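You operate a simulated robot arm through the tools that you are given. There is no shell and no other tool. Be economical: measure what you need, move in short steps, check, and stop when the job is done.

You run a simulated two-armed robot. Do the job below in one go: nothing can be reset, and whatever is moved stays where it is left.

## Task
Put the purple cartridge in the pot, cap it, seat it on the cart and open the outlet tap.

It is judged by the outcome, as a careful person would: the job done as asked, and still so three seconds after it is handed in. It fails if anything else is knocked over, pushed out of place, dropped, spilled or broken. A push-on lid holds only when it is set on centred and level and pressed home; a screw cap is set on level and turned clockwise until tight.

## Robot
Two 7-joint arms with two-finger parallel grippers on one trunk, on a base that drives. Base frame: it is fixed to the floor where the robot stands at the start and does not move with it; the origin is under the middle of the robot, x ahead of it, y to its left, z up. Readings come in cm, rad, newtons and seconds.
The left shoulder is at the start at [5, 18.7, 116], the right one opposite. Places, roughly: grey pot ring [-120, 60, 60]; cart outlet tap [-110, 60, 60]; cart switch [-100, 60, 60]. Payload 3.43 kg a hand.
The TCP of each hand is the grasp point between the finger pads, 3 cm short of the fingertips. In the tool frame z runs along the fingers and y along their closing line. Largest opening 9.4 cm; finger width 2.8, thickness 1; the body of the gripper, 5 by 9.6 cm, starts 5.5 cm behind the TCP.
Orientation is that of the tool frame in the base frame, as a unit quaternion [x, y, z, w]. With the fingers straight down and closing along the base's y, the tool's x points along the base's -x, its y along +y and its z along -z.

## Interface
- The arms move only by the tool drive_tool. It takes "left_targets", "right_targets" or both (then of equal length, played together; a hand with none holds still); each is a list that holds one entry, the list of rows, each a list of 7 numbers: the turn, a rotation vector about the tool's x, y, z in rad, then the shift along the tool's x, y, z in mm, then the finger opening in mm, from 0 to 94. In form: [[[wx, wy, wz, dx, dy, dz, fingers], ...]]. A call has 1 to 8 rows; each row shifts and turns the commanded pose from where the row before left it, along the tool's axes as they then stand. A row lasts 0.2 s, in which the tool goes at most 5 cm and 0.15 rad; a call with a longer step from one row to the next is refused whole, and so is a gripper value outside its range. Where a pose cannot be reached the arm comes as near as it can. A force on the tool above 80 N (or 10 N above the force at the start of the call, whichever is more), or a blocked arm, ends the call early, and 0.2 s more pass. Each finger travels about 15.3 cm/s and halts on what it meets, pressing with about 30 N; the grip force reading is that of the motor and also rises with nothing between the fingers. The clock runs only during rows and for 0.2 s after the last one: add rows that do not move to give the fingers time. The reply holds the time, the measured pose of the TCP, the force on the tool along the base axes, the opening and the grip force, in the units named above and with some noise, and new pictures: "show" is both (left out), scene, wrist or none (wrist: the cameras of the hands that moved).
- Cameras (640 x 400 px; columns grow to the right, rows downward): "scene" is now at [15.59, 0.13, 132.86]; the picture's right is [-0.01, -1.00, 0.00], its down [-0.48, 0.01, -0.88] and it looks along [0.88, -0.01, -0.48] (base axes); focal length 214 px, centre (320, 200). "left" rides on the left gripper at [7.6, -1.4, -10.3] in its tool frame; the picture's right is [0.18, 0.98, 0.00], its down [-0.75, 0.14, -0.64] and it looks along [-0.63, 0.12, 0.77] (tool axes); focal length 243 px, centre (320, 200). "right" rides on the right gripper at [7.6, 1.4, -10.2] in its tool frame; the picture's right is [-0.18, 0.98, 0.00], its down [-0.75, -0.14, -0.64] and it looks along [-0.63, -0.12, 0.77] (tool axes); focal length 243 px, centre (320, 200). There is no depth. A picture from a camera that has moved, and an enlarged one, comes with that camera's place and axes in the base frame and with its lens. The place of the scene camera against the robot may be out by one fixed shift of up to 1.2 cm in any direction.
- raise_lower(by): slides the trunk up (or, below 0, down) by that many cm; the arms and the scene camera ride with it, the base frame stays. It gives what a move gives, with no picture.
- steer(legs): drives the robot by 1 to 6 legs, each [ahead, left, turn to the left] in cm, cm and rad, along the robot's own axes; the way and the turn of a leg run together, so that a leg with both is an arc; at most 150 cm and 3.142 rad a leg. The arms and the cameras ride along, it lands a little off, and it stops where it bumps. It gives what a move gives, and a new picture of the scene camera.
- head_to(pan, tilt): turns the head with the scene camera to pan (to the left, within 1.396 rad either way) and tilt (down, from -0.506 to 1.204), counted from straight ahead of the robot. It gives what a move gives, and a new picture of the scene camera.
- close_up(camera, box): a new picture of the part [left, top, right, bottom] of that camera's present view, enlarged. It takes no simulated time.
- job_done(): hands the job in; it is judged then, once.

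Work in short steps. Places have to be worked out from the pictures, the camera data and where the tool is seen: move nearer, look again, correct. Check each grasp and each placing, and mend what went wrong. You have 120 turns and 170 pictures in all, those below and enlarged ones among them. Open the grippers and draw the arms clear of the work before you hand the job in, unless the task says otherwise; then end with one line.

The tools are called as a command line: name --argument value ..., lists and objects as JSON in quotes. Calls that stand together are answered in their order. drive_tool: Moves the arms, as the interface text tells. Its arguments: {"type":"object","properties":{"left_targets":{"type":"array","items":{"type":"array","items":{"type":"array","items":{"type":"number"}}}},"right_targets":{"type":"array","items":{"type":"array","items":{"type":"array","items":{"type":"number"}}}},"show":{"type":"string","enum":["both","scene","wrist","none"]}},"required":[]} The other tools are called the same way: raise_lower (by) slides the trunk up or down; steer (legs) drives the base; head_to (pan, tilt) turns the head that bears the scene camera; close_up (camera, box) takes an enlarged picture of a part of a camera's view; job_done () hands the job in.

At the start:

```text
time: 0.0
left_ee_pos: [33.18, 7.86, 123.49]
left_orientation: [-0.001, 1.0, -0.001, 0.0]
left_wrist_force: [-0.8, 0.2, 0.1]
left_gripper_width: 9.4
left_finger_force: 0.2
right_ee_pos: [37.94, -21.54, 118.86]
right_orientation: [0.0, 1.0, 0.0, -0.001]
right_wrist_force: [-0.2, -0.5, -0.1]
right_gripper_width: 9.43
right_finger_force: 0.0
trunk travel left (down, up): [-37.5, 5.7]
robot x, y, heading: [0.05, 0.27, 0.001]
head pan, tilt: [-0.014, 0.501]
```

scene: 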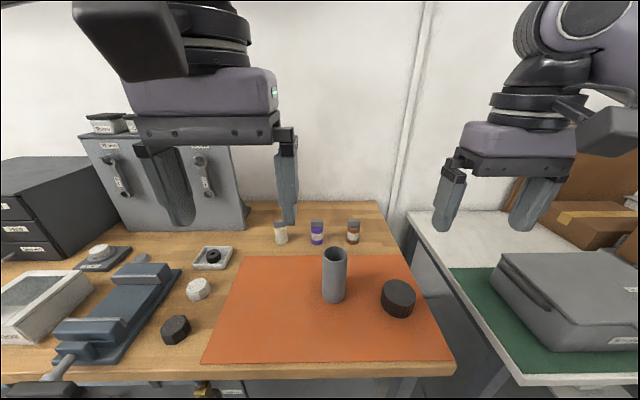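
right: 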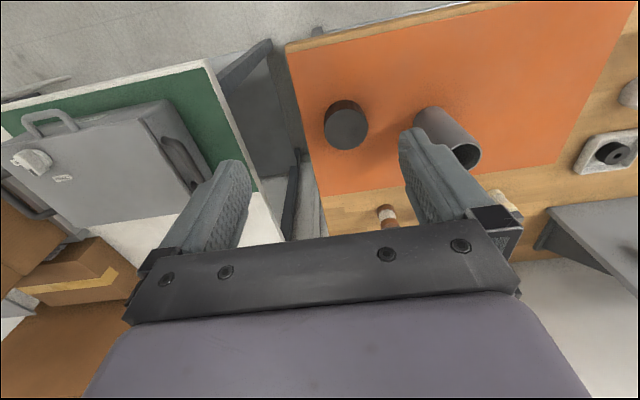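
left: 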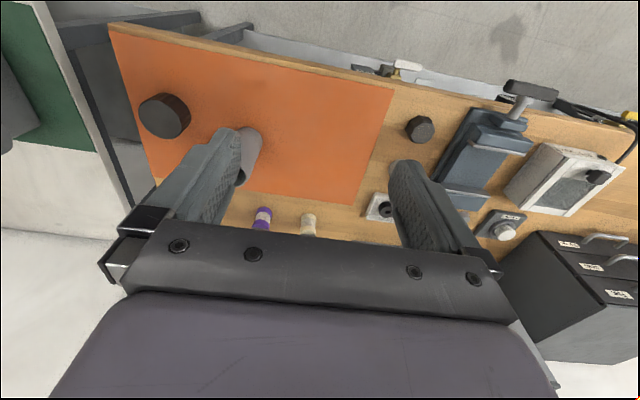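

The scene shows a table with a grey pot (tall cylinder), a dark round cap, small bottles/cartridges and other things. I zoom in to identify the pieces before moving.

close_up --camera "scene" --box '[200, 200, 460, 370]'

close_up --camera "scene" --box '[0, 100, 260, 400]'

close_up --camera "left" --box '[100, 0, 640, 260]'

```text
2.35 times, centred on (330, 285) of scene
camera zoom: at [15.59, 0.13, 132.86], right [-0.01, -1.0, 0.0], down [-0.48, 0.01, -0.88], along [0.88, -0.01, -0.48], focal length 505 px, centre (296, 0)
```

zoom: 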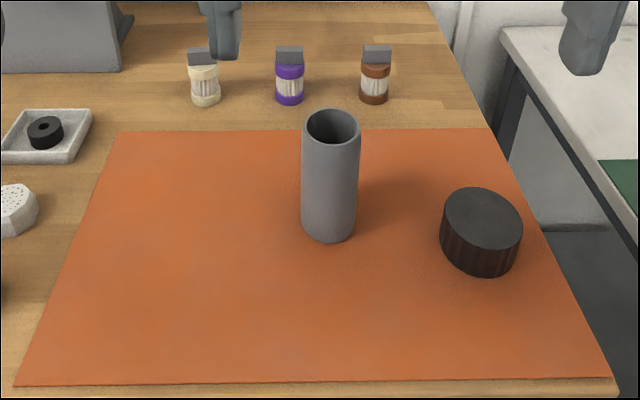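

```text
1.33 times, centred on (130, 250) of scene
camera zoom: at [15.59, 0.13, 132.86], right [-0.01, -1.0, 0.0], down [-0.48, 0.01, -0.88], along [0.88, -0.01, -0.48], focal length 286 px, centre (573, 133)
```

zoom: 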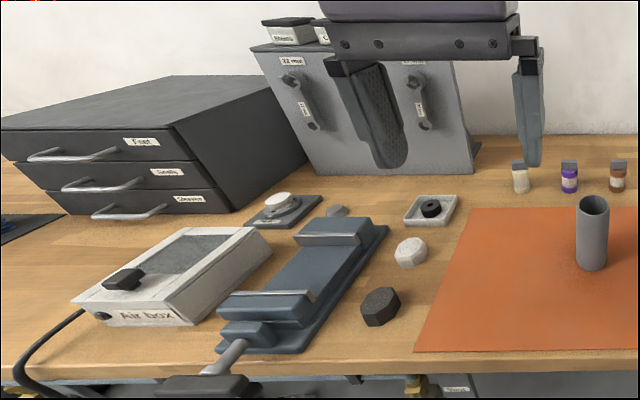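

```text
1.19 times, centred on (370, 130) of left
camera zoom: at [25.64, 6.49, 133.79], right [-0.19, 0.98, 0.0], down [0.75, 0.14, 0.64], along [0.63, 0.12, -0.77], focal length 288 px, centre (261, 283)
```

zoom: 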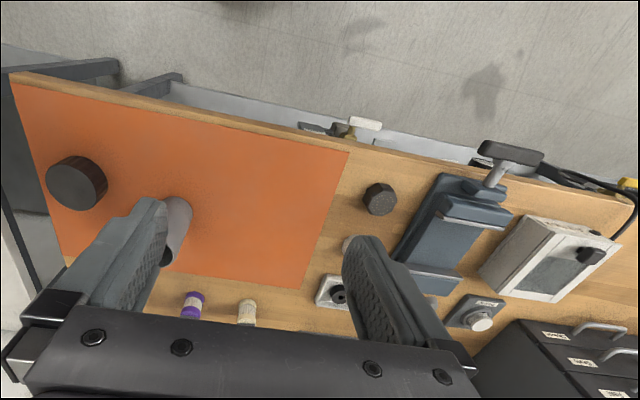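

I look left and right with the head before driving, to learn what surrounds the robot.

head_to --pan 1.39 --tilt 0.4

head_to --pan -1.39 --tilt 0.4

head_to --pan 0 --tilt 1.1

```text
time: 1.5
left_ee_pos: [33.27, 8.0, 123.52]
left_orientation: [-0.001, 1.0, -0.002, 0.0]
left_wrist_force: [-0.8, -0.2, -0.8]
left_gripper_width: 9.37
left_finger_force: 0.1
right_ee_pos: [37.94, -21.52, 118.89]
right_orientation: [0.0, 1.0, -0.001, 0.0]
right_wrist_force: [0.4, 0.4, 0.4]
right_gripper_width: 9.42
right_finger_force: 0.0
trunk travel left (down, up): [-37.5, 5.7]
robot x, y, heading: [0.37, 0.2, -0.001]
head pan, tilt: [1.389, 0.4]
camera scene: at [8.17, 9.37, 133.79], right [0.98, -0.18, 0.0], down [-0.07, -0.38, -0.92], along [0.17, 0.91, -0.39], focal length 214 px, centre (320, 200)
```

scene: 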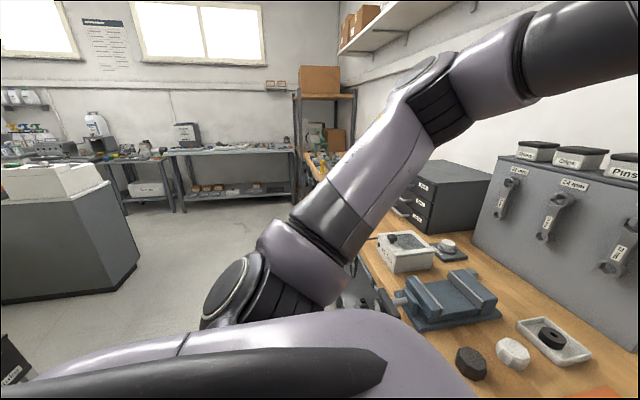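

```text
time: 4.0
left_ee_pos: [33.24, 7.95, 123.6]
left_orientation: [-0.001, 1.0, -0.002, 0.0]
left_wrist_force: [-0.2, -0.1, 0.6]
left_gripper_width: 9.4
left_finger_force: 0.0
right_ee_pos: [38.05, -21.56, 118.86]
right_orientation: [0.0, 1.0, 0.0, 0.001]
right_wrist_force: [0.3, -0.7, -0.9]
right_gripper_width: 9.38
right_finger_force: 0.1
trunk travel left (down, up): [-37.5, 5.7]
robot x, y, heading: [-0.01, -0.09, 0.003]
head pan, tilt: [-1.389, 0.4]
camera scene: at [8.17, -8.85, 133.79], right [-0.98, -0.18, 0.0], down [-0.07, 0.38, -0.92], along [0.17, -0.91, -0.39], focal length 214 px, centre (320, 200)
```

scene: 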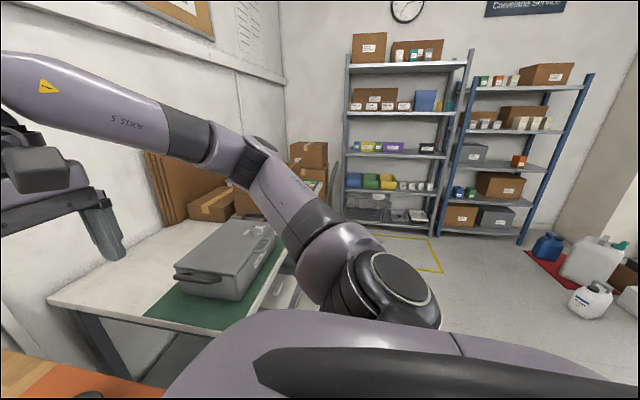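

```text
time: 5.5
left_ee_pos: [33.16, 7.86, 123.52]
left_orientation: [-0.002, 1.0, 0.0, 0.001]
left_wrist_force: [0.5, 0.1, -0.3]
left_gripper_width: 9.39
left_finger_force: 0.1
right_ee_pos: [37.9, -21.5, 118.87]
right_orientation: [0.001, 1.0, 0.0, 0.0]
right_wrist_force: [0.7, 0.5, 0.6]
right_gripper_width: 9.41
right_finger_force: 0.2
trunk travel left (down, up): [-37.5, 5.7]
robot x, y, heading: [-0.07, -0.21, -0.0]
head pan, tilt: [0.0, 1.1]
camera scene: at [12.81, 0.25, 128.1], right [0.0, -1.0, 0.0], down [-0.89, 0.0, -0.45], along [0.45, 0.0, -0.89], focal length 214 px, centre (320, 200)
```

scene: 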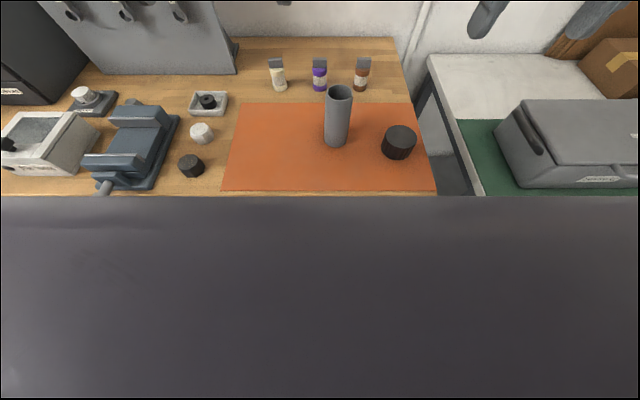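

Table top estimates to about z≈83, pot at about (52,-4), purple cartridge at about (75,0). I bring the left hand forward and down a bit above the cartridges to look and cross-check its reach.

drive_tool --left_targets '[[[0, 0, 0, -34, -7, 15, 94], [0, 0, 0, -34, -7, 15, 94], [0, 0, 0, -34, -7, 15, 94], [0, 0, 0, -34, -7, 15, 94], [0, 0, 0, -34, -7, 15, 94], [0, 0, 0, -34, -7, 15, 94], [0, 0, 0, -34, -7, 15, 94], [0, 0, 0, -34, -7, 15, 94]]]' --show "wrist"

head_to --pan 0 --tilt 0.75

```text
time: 7.3
left_ee_pos: [57.64, 3.76, 111.22]
left_orientation: [0.0, 1.0, -0.001, 0.0]
left_wrist_force: [-0.1, -0.1, 1.1]
left_gripper_width: 9.39
left_finger_force: 0.0
left hand out of reach, approached as far as the arm can: row 8
right_ee_pos: [37.98, -21.32, 118.9]
right_orientation: [0.0, 1.0, 0.0, 0.0]
right_wrist_force: [0.1, 0.4, 0.2]
right_gripper_width: 9.4
right_finger_force: 0.0
trunk travel left (down, up): [-37.5, 5.7]
robot x, y, heading: [0.1, 0.04, 0.001]
head pan, tilt: [0.0, 1.1]
camera left: at [50.0, 2.33, 121.5], right [-0.19, 0.98, 0.0], down [0.75, 0.14, 0.64], along [0.63, 0.12, -0.77], focal length 243 px, centre (320, 200)
```

left: 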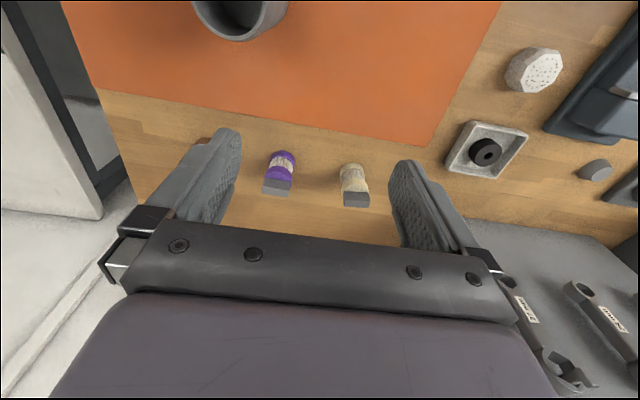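

```text
time: 8.2
left_ee_pos: [57.49, 3.46, 111.36]
left_orientation: [-0.001, 1.0, -0.001, 0.0]
left_wrist_force: [-0.5, -1.1, 0.6]
left_gripper_width: 9.4
left_finger_force: 0.0
right_ee_pos: [37.9, -21.51, 118.86]
right_orientation: [0.0, 1.0, 0.0, 0.001]
right_wrist_force: [-0.1, -0.1, -0.7]
right_gripper_width: 9.41
right_finger_force: 0.1
trunk travel left (down, up): [-37.5, 5.7]
robot x, y, heading: [-0.11, -0.03, -0.002]
head pan, tilt: [0.0, 0.75]
camera scene: at [14.78, 0.26, 130.67], right [0.0, -1.0, 0.0], down [-0.68, 0.0, -0.73], along [0.73, 0.0, -0.68], focal length 214 px, centre (320, 200)
```

scene: 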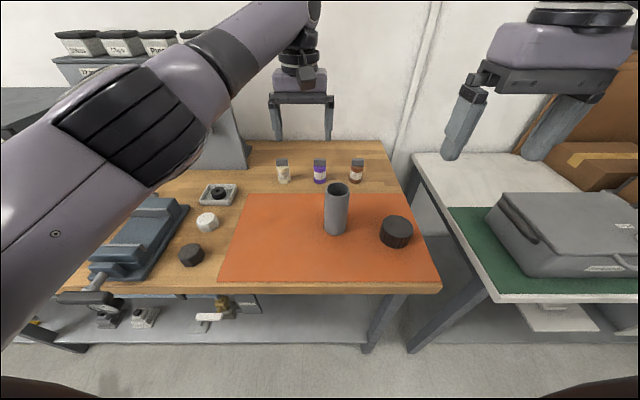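

Triangulation now gives the table z≈87 and the purple cartridge at about (70, 0), its tab top at z≈95. The left arm only reaches x≈57, so I drive ahead 12 cm (wall things are beyond x≈84).

steer --legs '[[12, 0, 0]]'

```text
time: 9.4
left_ee_pos: [65.64, 3.77, 111.27]
left_orientation: [-0.002, 1.0, -0.001, -0.001]
left_wrist_force: [0.8, -0.6, 0.0]
left_gripper_width: 9.38
left_finger_force: 0.1
right_ee_pos: [46.29, -21.55, 118.81]
right_orientation: [0.0, 1.0, 0.0, -0.001]
right_wrist_force: [0.8, -0.5, -0.1]
right_gripper_width: 9.38
right_finger_force: 0.1
trunk travel left (down, up): [-37.5, 5.7]
robot x, y, heading: [8.11, -0.06, -0.001]
head pan, tilt: [0.0, 0.75]
stopped in leg 1: the robot was blocked; the commanded pose is now the measured one
camera scene: at [22.93, 0.27, 130.69], right [0.0, -1.0, 0.0], down [-0.68, 0.0, -0.73], along [0.73, 0.0, -0.68], focal length 214 px, centre (320, 200)
```

scene: 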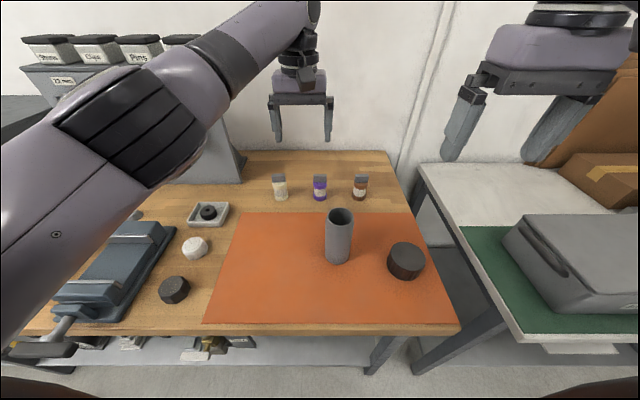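

The base touched the table at x≈8, which gives a hand reach of about x=66 here. I zoom in with the left wrist camera on the cartridge and the pot.

close_up --camera "left" --box '[180, 0, 420, 220]'

close_up --camera "scene" --box '[250, 150, 440, 290]'

close_up --camera "scene" --box '[140, 180, 260, 310]'

```text
1.82 times, centred on (300, 110) of left
camera zoom: at [58.07, 2.23, 121.47], right [-0.19, 0.98, 0.0], down [0.75, 0.15, 0.64], along [0.63, 0.12, -0.77], focal length 441 px, centre (356, 364)
```

zoom: 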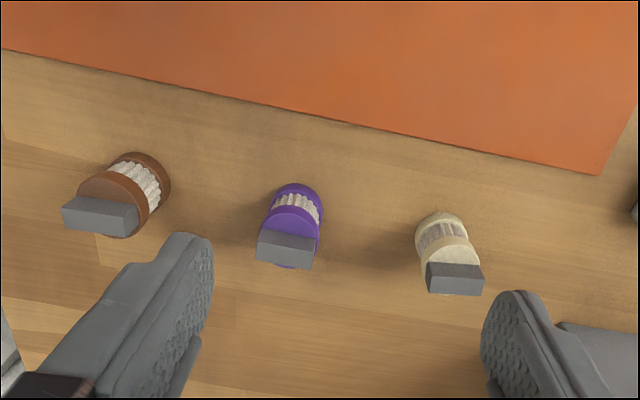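

```text
2.86 times, centred on (345, 220) of scene
camera zoom: at [22.93, 0.27, 130.69], right [0.0, -1.0, 0.0], down [-0.68, 0.0, -0.73], along [0.73, 0.0, -0.68], focal length 613 px, centre (249, 143)
```

zoom: 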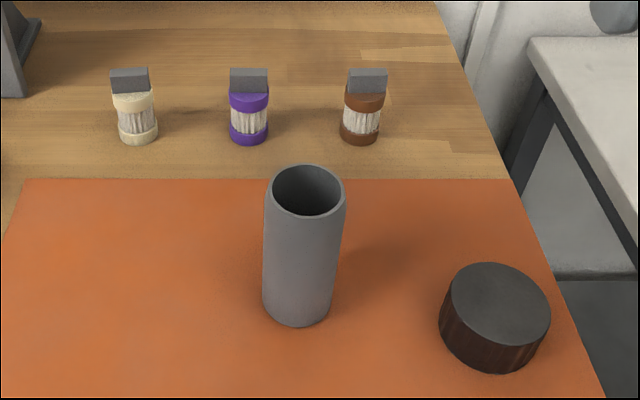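

```text
3.08 times, centred on (200, 245) of scene
camera zoom: at [22.93, 0.27, 130.69], right [0.0, -1.0, 0.0], down [-0.68, 0.0, -0.73], along [0.73, 0.0, -0.68], focal length 660 px, centre (689, 62)
```

zoom: 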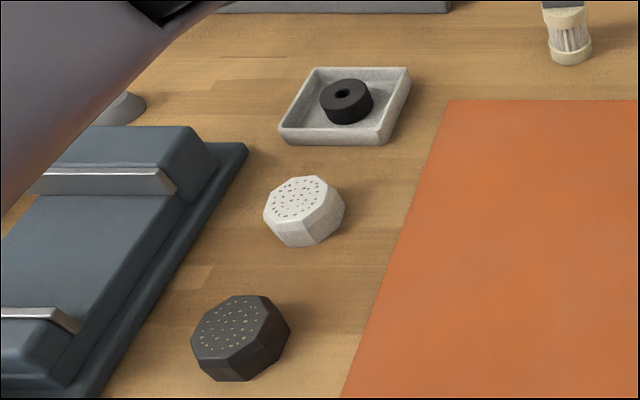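

The purple tab (≈3.8 cm wide along y, ~1 cm thick) is at about (72, 0), top z≈94: too far for an upright hand. Turning the robot right brings the left shoulder nearer, so I pull the left hand back, back up slightly and turn right by 0.8 rad.

drive_tool --left_targets '[[[0, 0, 0, 45, 10, -10, 94], [0, 0, 0, 45, 10, -10, 94], [0, 0, 0, 45, 10, -10, 94], [0, 0, 0, 45, 10, -10, 94]]]' --show "none"

steer --legs '[[-4, 0, 0], [0, 0, -0.8]]'

```text
time: 10.4
left_ee_pos: [47.57, 7.69, 115.24]
left_orientation: [-0.003, 1.0, -0.001, -0.002]
left_wrist_force: [-0.3, -0.3, 0.2]
left_gripper_width: 9.38
left_finger_force: 0.0
right_ee_pos: [46.21, -21.41, 118.71]
right_orientation: [0.0, 1.0, 0.0, -0.001]
right_wrist_force: [0.1, 0.4, -0.3]
right_gripper_width: 9.41
right_finger_force: 0.1
trunk travel left (down, up): [-37.5, 5.7]
robot x, y, heading: [8.22, 0.03, 0.003]
head pan, tilt: [0.0, 0.75]
```

```text
time: 13.4
left_ee_pos: [37.06, -23.06, 115.31]
left_orientation: [0.388, 0.921, 0.0, -0.002]
left_wrist_force: [0.1, -0.7, -0.1]
left_gripper_width: 9.38
left_finger_force: 0.2
right_ee_pos: [15.11, -42.29, 118.82]
right_orientation: [0.391, 0.921, 0.0, -0.001]
right_wrist_force: [0.0, 0.3, -0.1]
right_gripper_width: 9.4
right_finger_force: 0.0
trunk travel left (down, up): [-37.5, 5.7]
robot x, y, heading: [4.39, -0.15, -0.8]
head pan, tilt: [0.0, 0.75]
camera scene: at [14.67, -9.91, 130.68], right [-0.72, -0.7, 0.0], down [-0.47, 0.49, -0.73], along [0.51, -0.53, -0.68], focal length 214 px, centre (320, 200)
```

scene: 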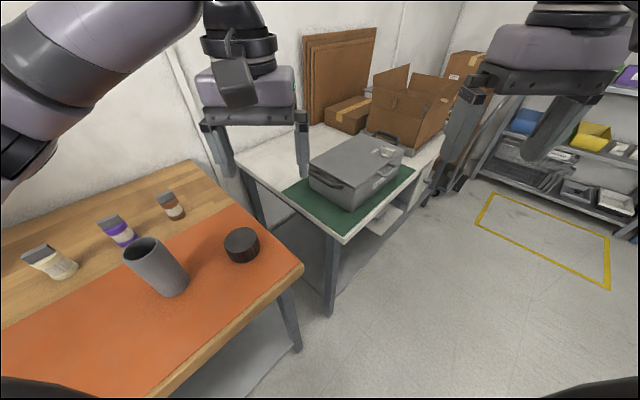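

The left shoulder is now near (21, 9), which puts the cartridge within reach. I move the left hand to about (66, 0, 110) and then yaw it so the fingers close along base x, over the thin side of the tab.

drive_tool --left_targets '[[[0, 0, 0, -4.6, 46, 6, 94], [0, 0, 0, -4.6, 46, 6, 94], [0, 0, 0, -4.6, 46, 6, 94], [0, 0, 0, -4.6, 46, 6, 94], [0, 0, 0, -4.6, 46, 6, 94], [0, 0, 0, -4.6, 46, 6, 94], [0, 0, 0, -4.6, 46, 6, 94], [0, 0, 0, -4.6, 46, 6, 94]]]' --show "none"

drive_tool --left_targets '[[[0, 0, 0.13, 0, 0, 0, 94], [0, 0, 0.13, 0, 0, 0, 94], [0, 0, 0.13, 0, 0, 0, 94], [0, 0, 0.13, 0, 0, 0, 94], [0, 0, 0.13, 0, 0, 0, 94], [0, 0, 0.12, 0, 0, 0, 94]]]' --show "both"

```text
time: 15.2
left_ee_pos: [66.17, -0.0, 110.34]
left_orientation: [0.389, 0.921, 0.0, -0.001]
left_wrist_force: [0.2, 0.4, -0.1]
left_gripper_width: 9.39
left_finger_force: 0.0
right_ee_pos: [15.25, -42.09, 118.85]
right_orientation: [0.391, 0.92, 0.0, -0.001]
right_wrist_force: [0.2, -0.4, 0.1]
right_gripper_width: 9.41
right_finger_force: 0.1
trunk travel left (down, up): [-37.5, 5.7]
robot x, y, heading: [4.61, -0.06, -0.8]
head pan, tilt: [0.0, 0.75]
```

```text
time: 16.6
left_ee_pos: [65.97, -0.04, 110.39]
left_orientation: [0.707, 0.707, 0.0, -0.002]
left_wrist_force: [-1.2, 0.0, 0.3]
left_gripper_width: 9.4
left_finger_force: 0.3
right_ee_pos: [15.22, -42.26, 118.91]
right_orientation: [0.391, 0.92, 0.0, -0.001]
right_wrist_force: [-0.3, 0.6, 0.1]
right_gripper_width: 9.4
right_finger_force: 0.1
trunk travel left (down, up): [-37.5, 5.7]
robot x, y, heading: [4.24, -0.27, -0.804]
head pan, tilt: [0.0, 0.75]
camera scene: at [14.68, -9.9, 130.68], right [-0.72, -0.7, 0.0], down [-0.47, 0.49, -0.73], along [0.51, -0.53, -0.68], focal length 214 px, centre (320, 200)
camera left: at [64.61, 7.6, 120.64], right [0.98, 0.18, 0.0], down [0.14, -0.75, 0.64], along [0.12, -0.63, -0.77], focal length 243 px, centre (320, 200)
```

scene: 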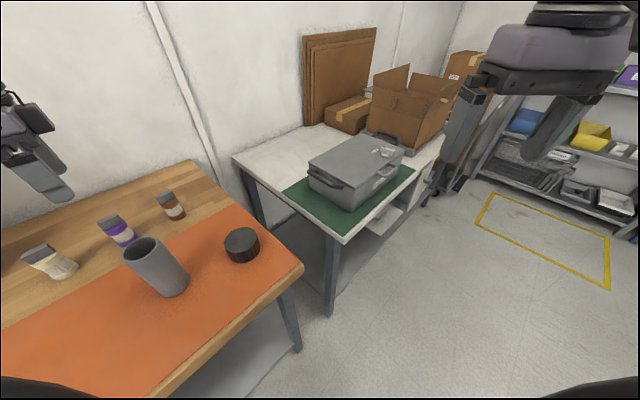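
left: 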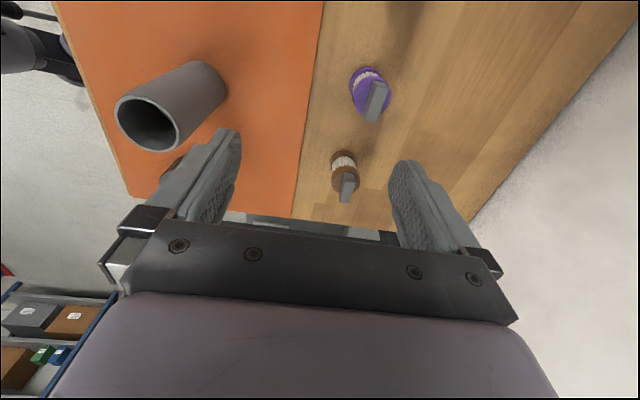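

The tab is seen thin along x, at about (72.2, 0.2). I go above it and look again.

drive_tool --left_targets '[[[0, 0, 0, 1, 30, 0, 94], [0, 0, 0, 1, 31, 20, 94], [0, 0, 0, 0, 0, 40, 94]]]' --show "wrist"

```text
time: 17.4
left_ee_pos: [72.15, 0.27, 104.38]
left_orientation: [0.706, 0.708, -0.001, 0.0]
left_wrist_force: [0.3, 0.2, -0.3]
left_gripper_width: 9.39
left_finger_force: 0.0
right_ee_pos: [15.18, -42.23, 118.9]
right_orientation: [0.391, 0.92, 0.0, -0.001]
right_wrist_force: [0.4, 0.5, -0.5]
right_gripper_width: 9.42
right_finger_force: 0.0
trunk travel left (down, up): [-37.5, 5.7]
robot x, y, heading: [4.39, 0.38, -0.802]
head pan, tilt: [0.0, 0.75]
camera left: at [70.85, 7.78, 114.62], right [0.98, 0.19, 0.0], down [0.14, -0.75, 0.64], along [0.12, -0.63, -0.77], focal length 243 px, centre (320, 200)
```

left: 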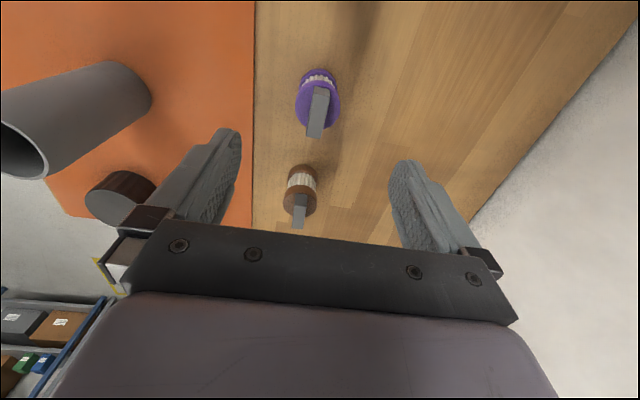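

Triangulation puts the tab at (72.1, 0.4), spanning roughly z 92.2–94. I narrow the fingers to 4 cm, centre, and lower the TCP to about 97.5 for a close look.

drive_tool --left_targets '[[[0, 0, 0, 1, 0, 35, 40], [0, 0, 0, 0, 0, 34, 40], [0, 0, 0, 0, 0, 0, 40]]]' --show "wrist"

close_up --camera "left" --box '[240, 90, 400, 230]'

```text
time: 18.2
left_ee_pos: [72.21, 0.28, 97.48]
left_orientation: [0.706, 0.708, -0.001, -0.001]
left_wrist_force: [0.1, 0.7, -0.3]
left_gripper_width: 4.0
left_finger_force: 0.1
right_ee_pos: [15.14, -42.08, 118.85]
right_orientation: [0.391, 0.92, 0.0, 0.0]
right_wrist_force: [0.4, 0.0, -0.7]
right_gripper_width: 9.4
right_finger_force: 0.0
trunk travel left (down, up): [-37.5, 5.7]
robot x, y, heading: [3.88, 0.16, -0.801]
head pan, tilt: [0.0, 0.75]
camera left: at [70.79, 7.88, 107.72], right [0.98, 0.19, 0.0], down [0.14, -0.75, 0.64], along [0.12, -0.63, -0.77], focal length 243 px, centre (320, 200)
```

left: 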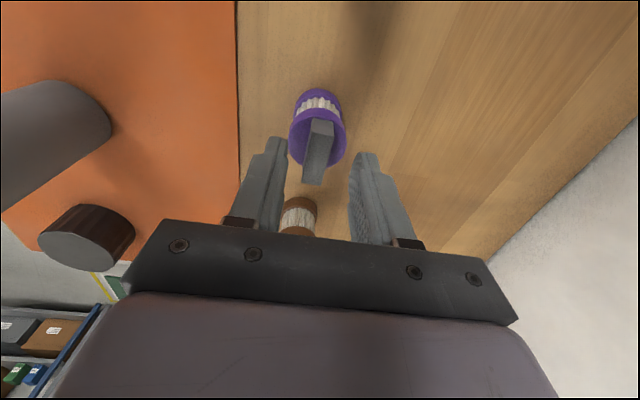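

```text
2.86 times, centred on (320, 160) of left
camera zoom: at [70.79, 7.88, 107.72], right [0.98, 0.19, 0.0], down [0.14, -0.75, 0.64], along [0.12, -0.63, -0.77], focal length 693 px, centre (320, 314)
```

zoom: 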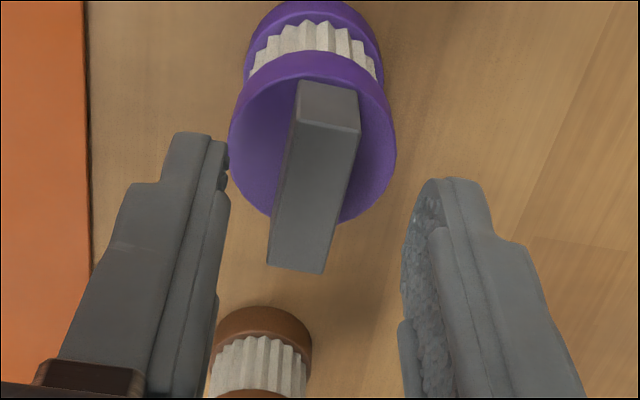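

Tab centre is about (72.1, 0.1), its top at z≈94 and the body top at z≈91.2. I lower 22 mm (tips at ≈92.3), then close.

drive_tool --left_targets '[[[0, 0, 0, -1, -1, 22, 40], [0, 0, 0, 0, 0, 0, 0], [0, 0, 0, 0, 0, 0, 0], [0, 0, 0, 0, 0, 0, 0]]]' --show "wrist"

close_up --camera "left" --box '[240, 90, 400, 230]'

```text
time: 19.2
left_ee_pos: [72.04, 0.13, 95.23]
left_orientation: [0.706, 0.708, -0.001, -0.001]
left_wrist_force: [1.3, 1.0, -0.8]
left_gripper_width: 1.3
left_finger_force: 30.2
right_ee_pos: [15.22, -42.4, 118.79]
right_orientation: [0.391, 0.92, 0.0, 0.0]
right_wrist_force: [-0.6, -1.2, -0.6]
right_gripper_width: 9.39
right_finger_force: 0.1
trunk travel left (down, up): [-37.5, 5.7]
robot x, y, heading: [4.35, 0.27, -0.8]
head pan, tilt: [0.0, 0.75]
camera left: at [70.63, 7.76, 105.56], right [0.98, 0.19, 0.0], down [0.15, -0.75, 0.64], along [0.12, -0.63, -0.77], focal length 243 px, centre (320, 200)
```

left: 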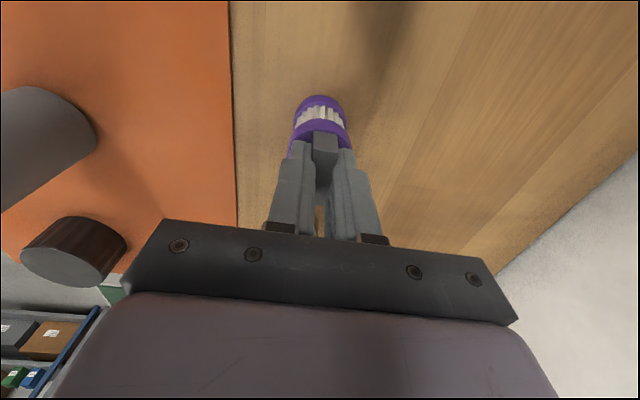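

```text
2.86 times, centred on (320, 160) of left
camera zoom: at [70.63, 7.76, 105.56], right [0.98, 0.19, 0.0], down [0.15, -0.75, 0.64], along [0.12, -0.63, -0.77], focal length 693 px, centre (320, 314)
```

zoom: 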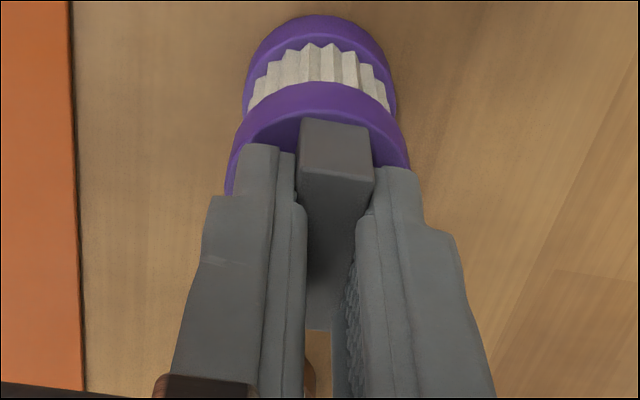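

The tab is held (1.3 cm, 30 N). I lift straight up 19 cm to clear the pot rim (~101).

drive_tool --left_targets '[[[0, 0, 0, 0, 0, -20, 0], [0, 0, 0, 0, 0, -42, 0], [0, 0, 0, 0, 0, -42, 0], [0, 0, 0, 0, 0, -42, 0], [0, 0, 0, 0, 0, -42, 0], [0, 0, 0, 0, 0, 0, 0]]]' --show "both"

```text
time: 20.6
left_ee_pos: [72.11, 0.37, 114.11]
left_orientation: [0.706, 0.708, -0.001, -0.001]
left_wrist_force: [-0.4, 0.6, -0.6]
left_gripper_width: 1.31
left_finger_force: 30.4
right_ee_pos: [15.18, -42.23, 118.8]
right_orientation: [0.391, 0.92, 0.0, -0.001]
right_wrist_force: [0.4, 0.1, 0.3]
right_gripper_width: 9.36
right_finger_force: 0.0
trunk travel left (down, up): [-37.5, 5.7]
robot x, y, heading: [3.75, -0.14, -0.8]
head pan, tilt: [0.0, 0.75]
camera scene: at [14.72, -9.89, 130.67], right [-0.72, -0.7, 0.0], down [-0.47, 0.49, -0.73], along [0.51, -0.53, -0.68], focal length 214 px, centre (320, 200)
camera left: at [70.65, 7.87, 124.37], right [0.98, 0.19, 0.0], down [0.15, -0.75, 0.64], along [0.12, -0.63, -0.77], focal length 243 px, centre (320, 200)
```

scene: 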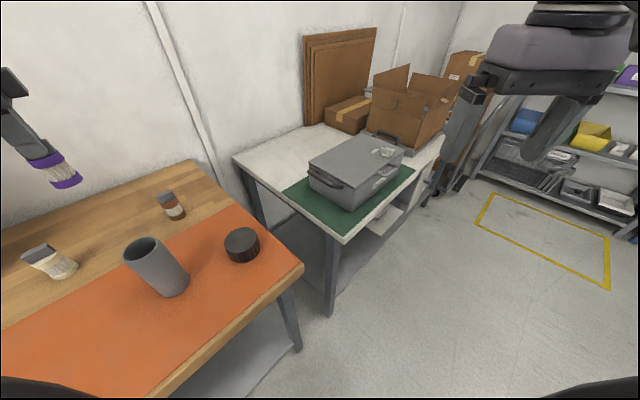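
left: 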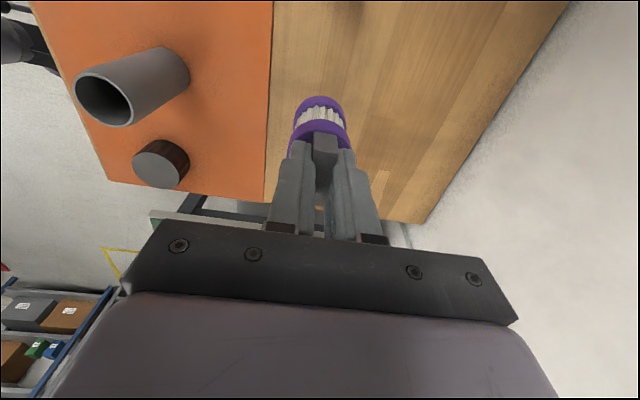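

I place the rim centre at about (51.5, -3.6, 100.3). Cartridge bottom is near z 105.4; I move toward the pot, stopping slightly short for a check.

drive_tool --left_targets '[[[0, 0, 0, -8, -36, 0, 0], [0, 0, 0, -8, -36, 0, 0], [0, 0, 0, -8, -36, 0, 0], [0, 0, 0, -8, -36, 0, 0], [0, 0, 0, -6, -36, 0, 0], [0, 0, 0, 0, 0, 0, 0]]]' --show "both"

close_up --camera "left" --box '[200, 60, 400, 220]'

```text
time: 22.0
left_ee_pos: [53.86, -3.6, 114.22]
left_orientation: [0.706, 0.708, 0.0, -0.002]
left_wrist_force: [-0.6, -0.4, -0.6]
left_gripper_width: 1.28
left_finger_force: 30.1
right_ee_pos: [15.15, -42.24, 118.92]
right_orientation: [0.391, 0.921, 0.0, -0.001]
right_wrist_force: [-0.3, -0.2, -0.1]
right_gripper_width: 9.41
right_finger_force: 0.0
trunk travel left (down, up): [-37.5, 5.7]
robot x, y, heading: [4.27, -0.64, -0.805]
head pan, tilt: [0.0, 0.75]
camera scene: at [14.7, -9.89, 130.67], right [-0.72, -0.7, 0.0], down [-0.47, 0.49, -0.73], along [0.51, -0.53, -0.68], focal length 214 px, centre (320, 200)
camera left: at [52.62, 4.03, 124.42], right [0.98, 0.19, 0.0], down [0.15, -0.75, 0.64], along [0.12, -0.63, -0.77], focal length 243 px, centre (320, 200)
```

scene: 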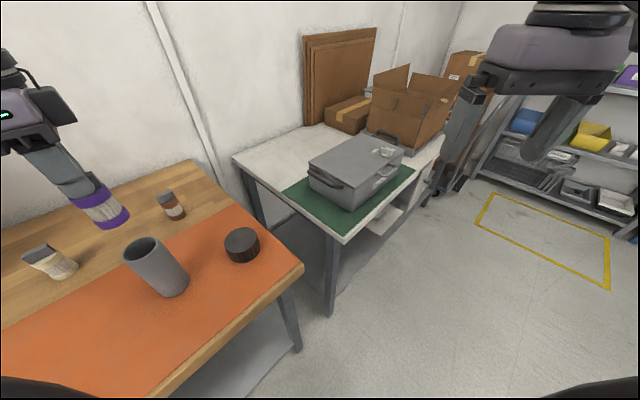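
left: 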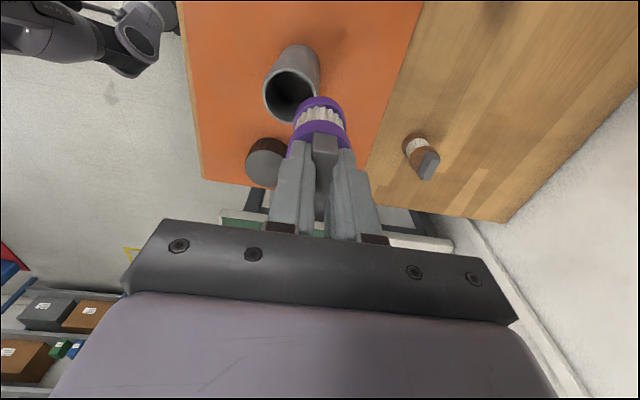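

```text
2.50 times, centred on (300, 140) of left
camera zoom: at [52.62, 4.03, 124.42], right [0.98, 0.19, 0.0], down [0.15, -0.75, 0.64], along [0.12, -0.63, -0.77], focal length 606 px, centre (370, 350)
```

zoom: 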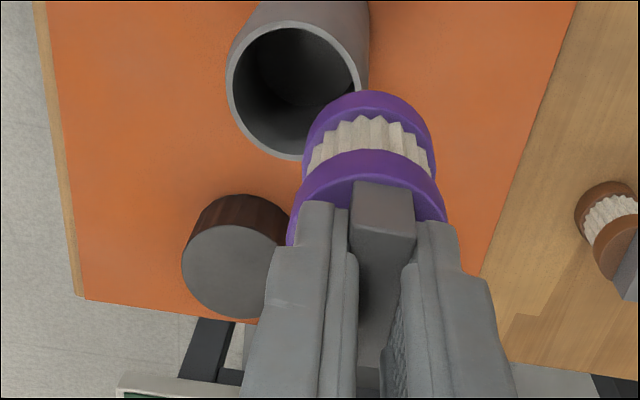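

Refined rim centre ≈ (51.0, -3.85, 99.5), bore ≈4.6 cm against a cartridge ≈4.1. I hover over it with the cartridge bottom about 2–3 cm above the rim and check alignment.

drive_tool --left_targets '[[[0, 0, 0, -2, -28, 0, 0], [0, 0, 0, 0, 0, 25, 0], [0, 0, 0, 0, 0, 0, 0]]]' --show "both"

close_up --camera "left" --box '[240, 40, 400, 180]'

close_up --camera "scene" --box '[60, 160, 260, 320]'

```text
time: 22.8
left_ee_pos: [51.24, -3.71, 111.6]
left_orientation: [0.706, 0.708, -0.001, -0.001]
left_wrist_force: [0.6, 0.7, 0.3]
left_gripper_width: 1.31
left_finger_force: 29.9
right_ee_pos: [15.04, -42.29, 118.79]
right_orientation: [0.39, 0.921, 0.0, -0.001]
right_wrist_force: [0.0, -0.4, -0.7]
right_gripper_width: 9.39
right_finger_force: 0.0
trunk travel left (down, up): [-37.5, 5.7]
robot x, y, heading: [4.12, -0.27, -0.8]
head pan, tilt: [0.0, 0.75]
camera scene: at [14.66, -9.91, 130.68], right [-0.72, -0.7, 0.0], down [-0.47, 0.49, -0.73], along [0.51, -0.53, -0.68], focal length 214 px, centre (320, 200)
camera left: at [49.77, 3.79, 121.93], right [0.98, 0.19, 0.0], down [0.14, -0.75, 0.64], along [0.12, -0.63, -0.77], focal length 243 px, centre (320, 200)
```

scene: 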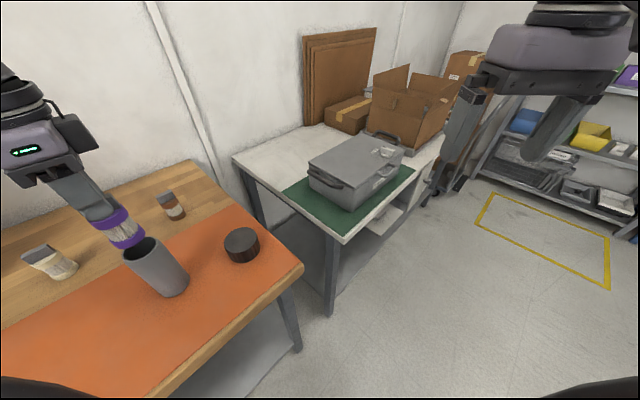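
left: 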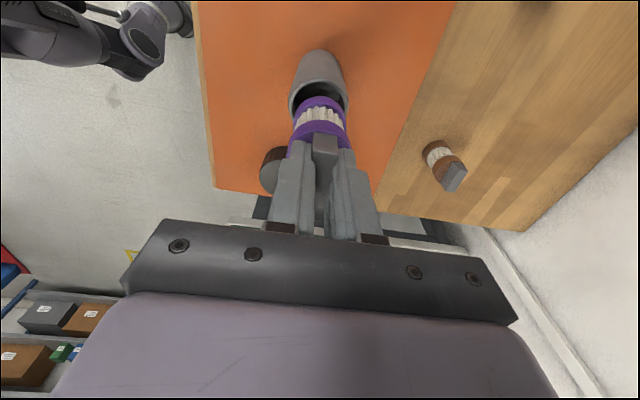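

```text
2.86 times, centred on (320, 110) of left
camera zoom: at [49.77, 3.79, 121.93], right [0.98, 0.19, 0.0], down [0.14, -0.75, 0.64], along [0.12, -0.63, -0.77], focal length 693 px, centre (320, 457)
```

zoom: 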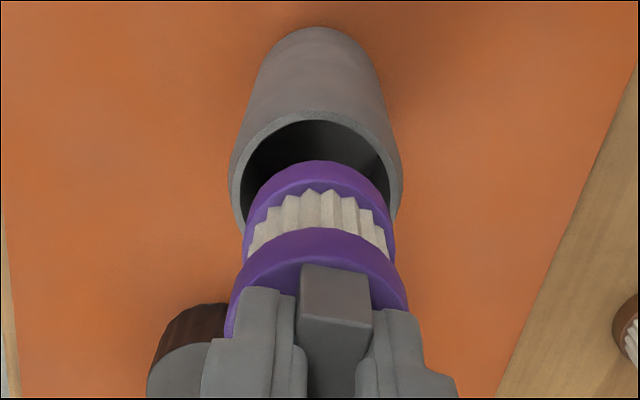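

```text
2.50 times, centred on (160, 240) of scene
camera zoom: at [14.66, -9.91, 130.68], right [-0.72, -0.7, 0.0], down [-0.47, 0.49, -0.73], along [0.51, -0.53, -0.68], focal length 536 px, centre (720, 100)
```

zoom: 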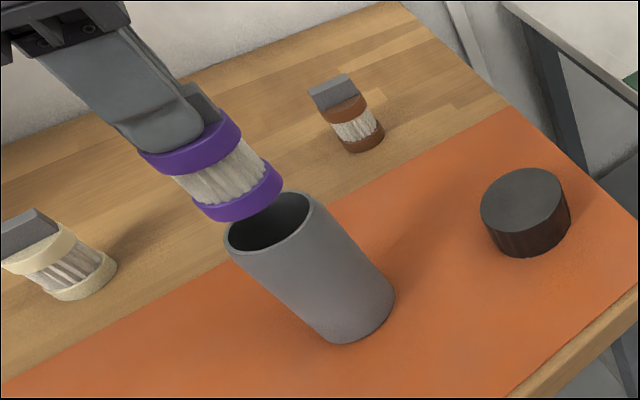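

Both views show the cartridge well lined up with the bore. I lower it 2 cm so its bottom is just above the rim and check again.

drive_tool --left_targets '[[[0, 0, 0, 0, -1, 18, 0], [0, 0, 0, 0, 0, 0, 0]]]' --show "none"

close_up --camera "left" --box '[270, 40, 370, 140]'

close_up --camera "scene" --box '[100, 190, 200, 290]'

```text
time: 23.4
left_ee_pos: [51.13, -3.84, 109.79]
left_orientation: [0.706, 0.708, -0.001, -0.002]
left_wrist_force: [-0.9, 0.5, -0.5]
left_gripper_width: 1.31
left_finger_force: 30.2
right_ee_pos: [15.19, -42.22, 118.83]
right_orientation: [0.391, 0.921, 0.001, 0.0]
right_wrist_force: [0.7, 0.2, 0.4]
right_gripper_width: 9.38
right_finger_force: 0.0
trunk travel left (down, up): [-37.5, 5.7]
robot x, y, heading: [4.05, -0.2, -0.802]
head pan, tilt: [0.0, 0.75]
```

```text
4.00 times, centred on (320, 90) of left
camera zoom: at [49.68, 3.76, 120.11], right [0.98, 0.19, 0.0], down [0.15, -0.75, 0.64], along [0.12, -0.63, -0.77], focal length 970 px, centre (320, 640)
```

zoom: 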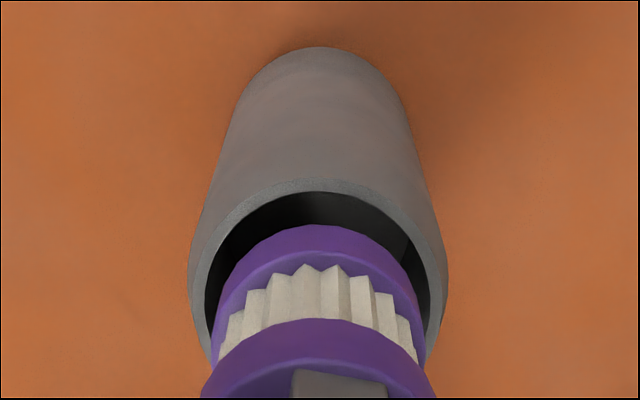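

```text
4.00 times, centred on (150, 240) of scene
camera zoom: at [14.68, -9.9, 130.68], right [-0.72, -0.7, 0.0], down [-0.47, 0.49, -0.73], along [0.51, -0.53, -0.68], focal length 858 px, centre (1000, 40)
```

zoom: 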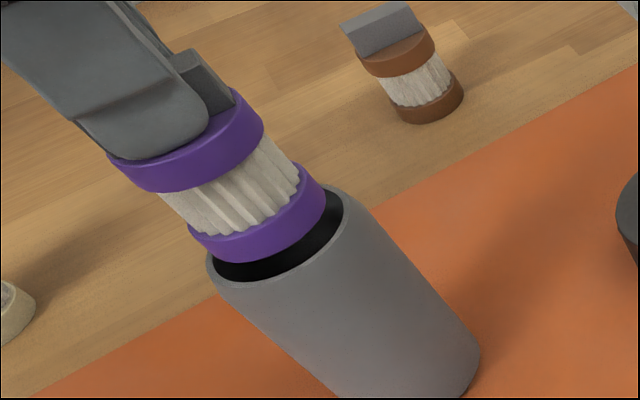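

X and y are centred to within about a millimetre. I lower into the bore until the fingertips are near the rim, watching the forces.

drive_tool --left_targets '[[[0, 0, 0, 0, 0, 15, 0], [0, 0, 0, 0, 0, 15, 0], [0, 0, 0, 0, 0, 15, 0], [0, 0, 0, 0, 0, 15, 0], [0, 0, 0, 0, 0, 0, 0]]]' --show "none"

close_up --camera "scene" --box '[100, 190, 200, 290]'

close_up --camera "left" --box '[250, 60, 390, 220]'

```text
time: 24.6
left_ee_pos: [51.09, -3.88, 103.75]
left_orientation: [0.706, 0.708, -0.001, 0.0]
left_wrist_force: [1.1, 0.7, -1.4]
left_gripper_width: 1.29
left_finger_force: 30.3
right_ee_pos: [15.17, -42.26, 118.83]
right_orientation: [0.391, 0.921, 0.0, -0.001]
right_wrist_force: [-0.1, 0.2, -0.8]
right_gripper_width: 9.42
right_finger_force: 0.1
trunk travel left (down, up): [-37.5, 5.7]
robot x, y, heading: [4.06, -0.14, -0.801]
head pan, tilt: [0.0, 0.75]
```

```text
4.00 times, centred on (150, 240) of scene
camera zoom: at [14.68, -9.9, 130.68], right [-0.72, -0.7, 0.0], down [-0.47, 0.49, -0.73], along [0.51, -0.53, -0.68], focal length 858 px, centre (1000, 40)
```

zoom: 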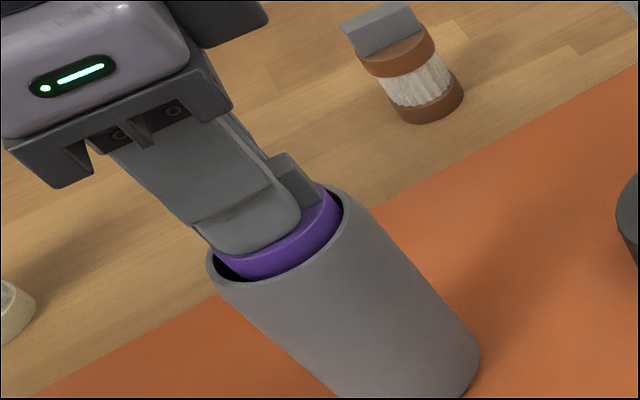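

```text
2.50 times, centred on (320, 140) of left
camera zoom: at [49.73, 3.74, 114.07], right [0.98, 0.19, 0.0], down [0.14, -0.75, 0.64], along [0.12, -0.63, -0.77], focal length 606 px, centre (320, 350)
```

zoom: 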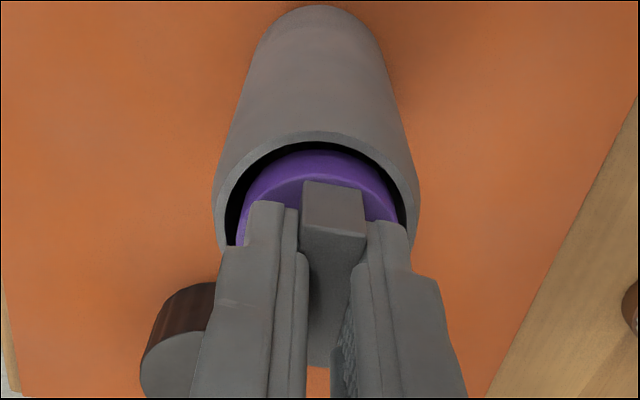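

The cartridge is inside without side force, its body top level with the rim. I lower another 16 mm so the thin fingertips just enter the bore.

drive_tool --left_targets '[[[0, 0, 0, 0, 0, 8, 0], [0, 0, 0, 0, 0, 8, 0], [0, 0, 0, 0, 0, 0, 0]]]' --show "none"

close_up --camera "scene" --box '[100, 190, 200, 290]'

close_up --camera "left" --box '[250, 60, 390, 220]'

```text
time: 25.4
left_ee_pos: [51.05, -3.87, 102.98]
left_orientation: [0.704, 0.71, 0.001, 0.009]
left_wrist_force: [4.0, 8.9, 61.9]
left_gripper_width: 1.31
left_finger_force: 29.8
right_ee_pos: [14.77, -42.06, 119.0]
right_orientation: [0.391, 0.92, 0.001, 0.001]
right_wrist_force: [-0.1, 0.6, -0.5]
right_gripper_width: 9.41
right_finger_force: 0.0
trunk travel left (down, up): [-37.5, 5.7]
robot x, y, heading: [4.4, 0.1, -0.801]
head pan, tilt: [0.0, 0.75]
```

```text
4.00 times, centred on (150, 240) of scene
camera zoom: at [14.25, -9.76, 130.81], right [-0.72, -0.7, 0.0], down [-0.47, 0.49, -0.73], along [0.51, -0.53, -0.68], focal length 858 px, centre (1000, 40)
```

zoom: 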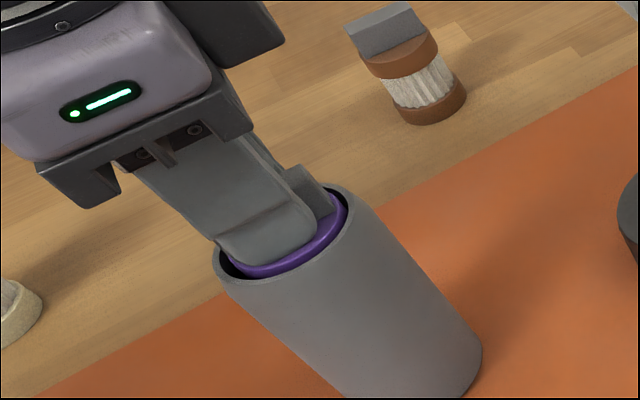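

```text
2.50 times, centred on (320, 140) of left
camera zoom: at [49.44, 3.89, 113.1], right [0.98, 0.19, 0.01], down [0.14, -0.75, 0.65], along [0.13, -0.64, -0.76], focal length 606 px, centre (320, 350)
```

zoom: 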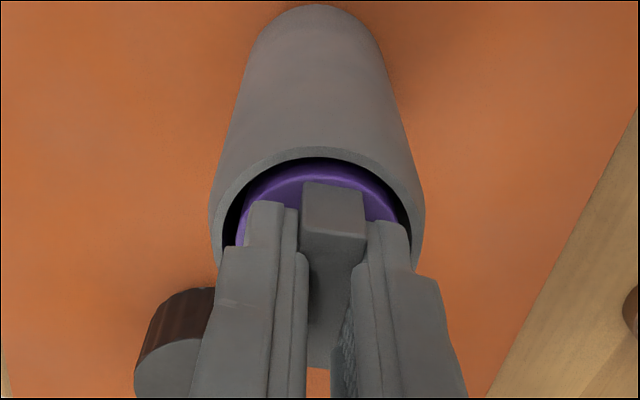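

Force rose to 62 N with the fingertips at rim height (z≈100), so the fingertips have likely met the rim. I back off 8 mm and look at the forces.

drive_tool --left_targets '[[[0, 0, 0, 0, 0, -11, 0], [0, 0, 0, 0, 0, 0, 0]]]' --show "wrist"

close_up --camera "scene" --box '[100, 190, 200, 290]'

```text
time: 26.0
left_ee_pos: [50.92, -3.81, 103.04]
left_orientation: [0.707, 0.707, -0.002, -0.005]
left_wrist_force: [-0.8, 0.6, -0.4]
left_gripper_width: 1.29
left_finger_force: 30.2
right_ee_pos: [15.08, -42.24, 118.79]
right_orientation: [0.391, 0.921, 0.001, -0.001]
right_wrist_force: [-0.1, -0.2, -0.2]
right_gripper_width: 9.4
right_finger_force: 0.1
trunk travel left (down, up): [-37.5, 5.7]
robot x, y, heading: [4.09, 0.11, -0.802]
head pan, tilt: [0.0, 0.75]
camera left: at [49.66, 3.71, 113.35], right [0.98, 0.18, -0.01], down [0.15, -0.76, 0.64], along [0.11, -0.63, -0.77], focal length 243 px, centre (320, 200)
```

left: 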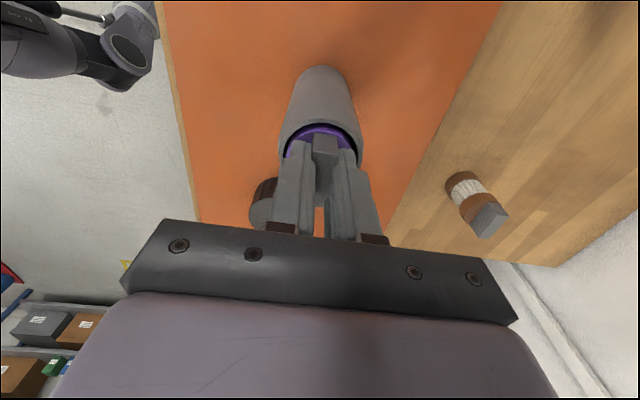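

```text
4.00 times, centred on (150, 240) of scene
camera zoom: at [14.68, -9.91, 130.61], right [-0.72, -0.7, 0.0], down [-0.47, 0.49, -0.73], along [0.51, -0.53, -0.68], focal length 858 px, centre (1000, 40)
```

zoom: 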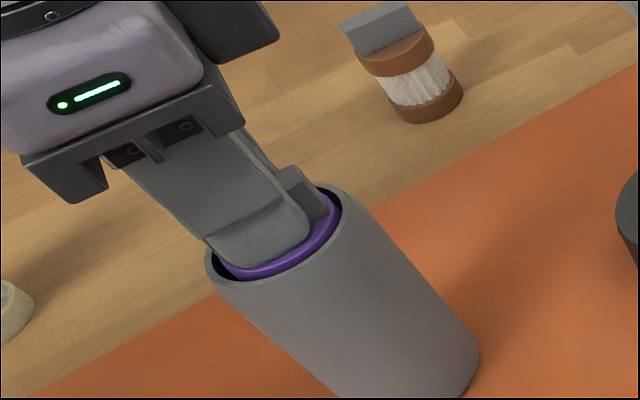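

Forces are back to zero; the finger lies within the body's outline, so the cartridge may instead have met an inner seat. I press down very lightly and open the fingers slightly, then rise.

drive_tool --left_targets '[[[0, 0, 0, 0, 0, 0, 22], [0, 0, 0, 0, 0, 0, 22], [0, 0, 0, 0, 0, -20, 22], [0, 0, 0, 0, 0, -40, 22], [0, 0, 0, 0, 0, -40, 22]]]' --show "wrist"

close_up --camera "scene" --box '[100, 190, 200, 290]'

```text
time: 27.2
left_ee_pos: [51.03, -3.82, 113.13]
left_orientation: [0.706, 0.708, -0.001, -0.001]
left_wrist_force: [0.6, -0.4, -0.1]
left_gripper_width: 2.22
left_finger_force: 0.1
right_ee_pos: [15.12, -42.26, 118.83]
right_orientation: [0.39, 0.921, 0.0, -0.001]
right_wrist_force: [-0.7, 0.2, -0.8]
right_gripper_width: 9.4
right_finger_force: 0.1
trunk travel left (down, up): [-37.5, 5.7]
robot x, y, heading: [4.12, 0.14, -0.806]
head pan, tilt: [0.0, 0.75]
camera left: at [49.69, 3.81, 123.53], right [0.98, 0.19, 0.0], down [0.15, -0.75, 0.64], along [0.12, -0.63, -0.77], focal length 243 px, centre (320, 200)
```

left: 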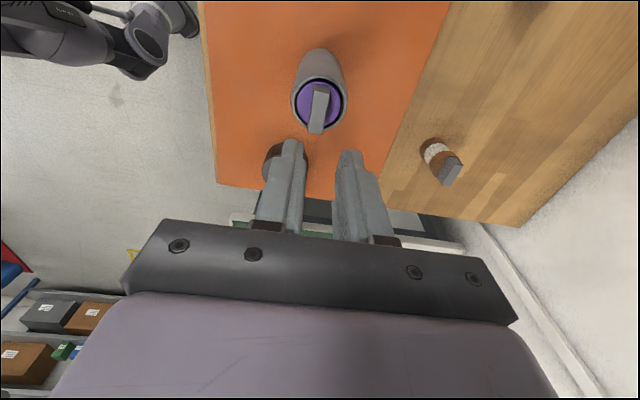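

```text
4.00 times, centred on (150, 240) of scene
camera zoom: at [14.64, -9.91, 130.67], right [-0.72, -0.7, 0.0], down [-0.47, 0.49, -0.73], along [0.51, -0.53, -0.68], focal length 858 px, centre (1000, 40)
```

zoom: 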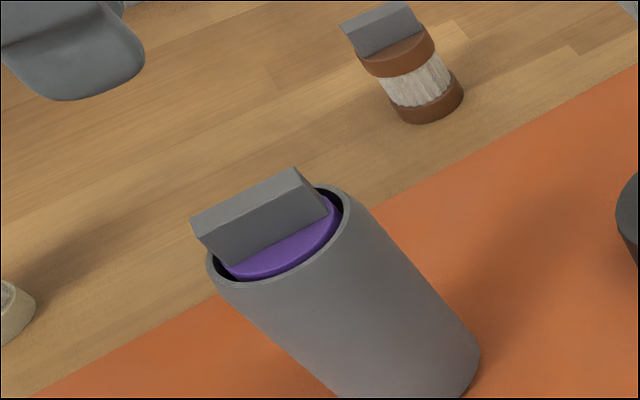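

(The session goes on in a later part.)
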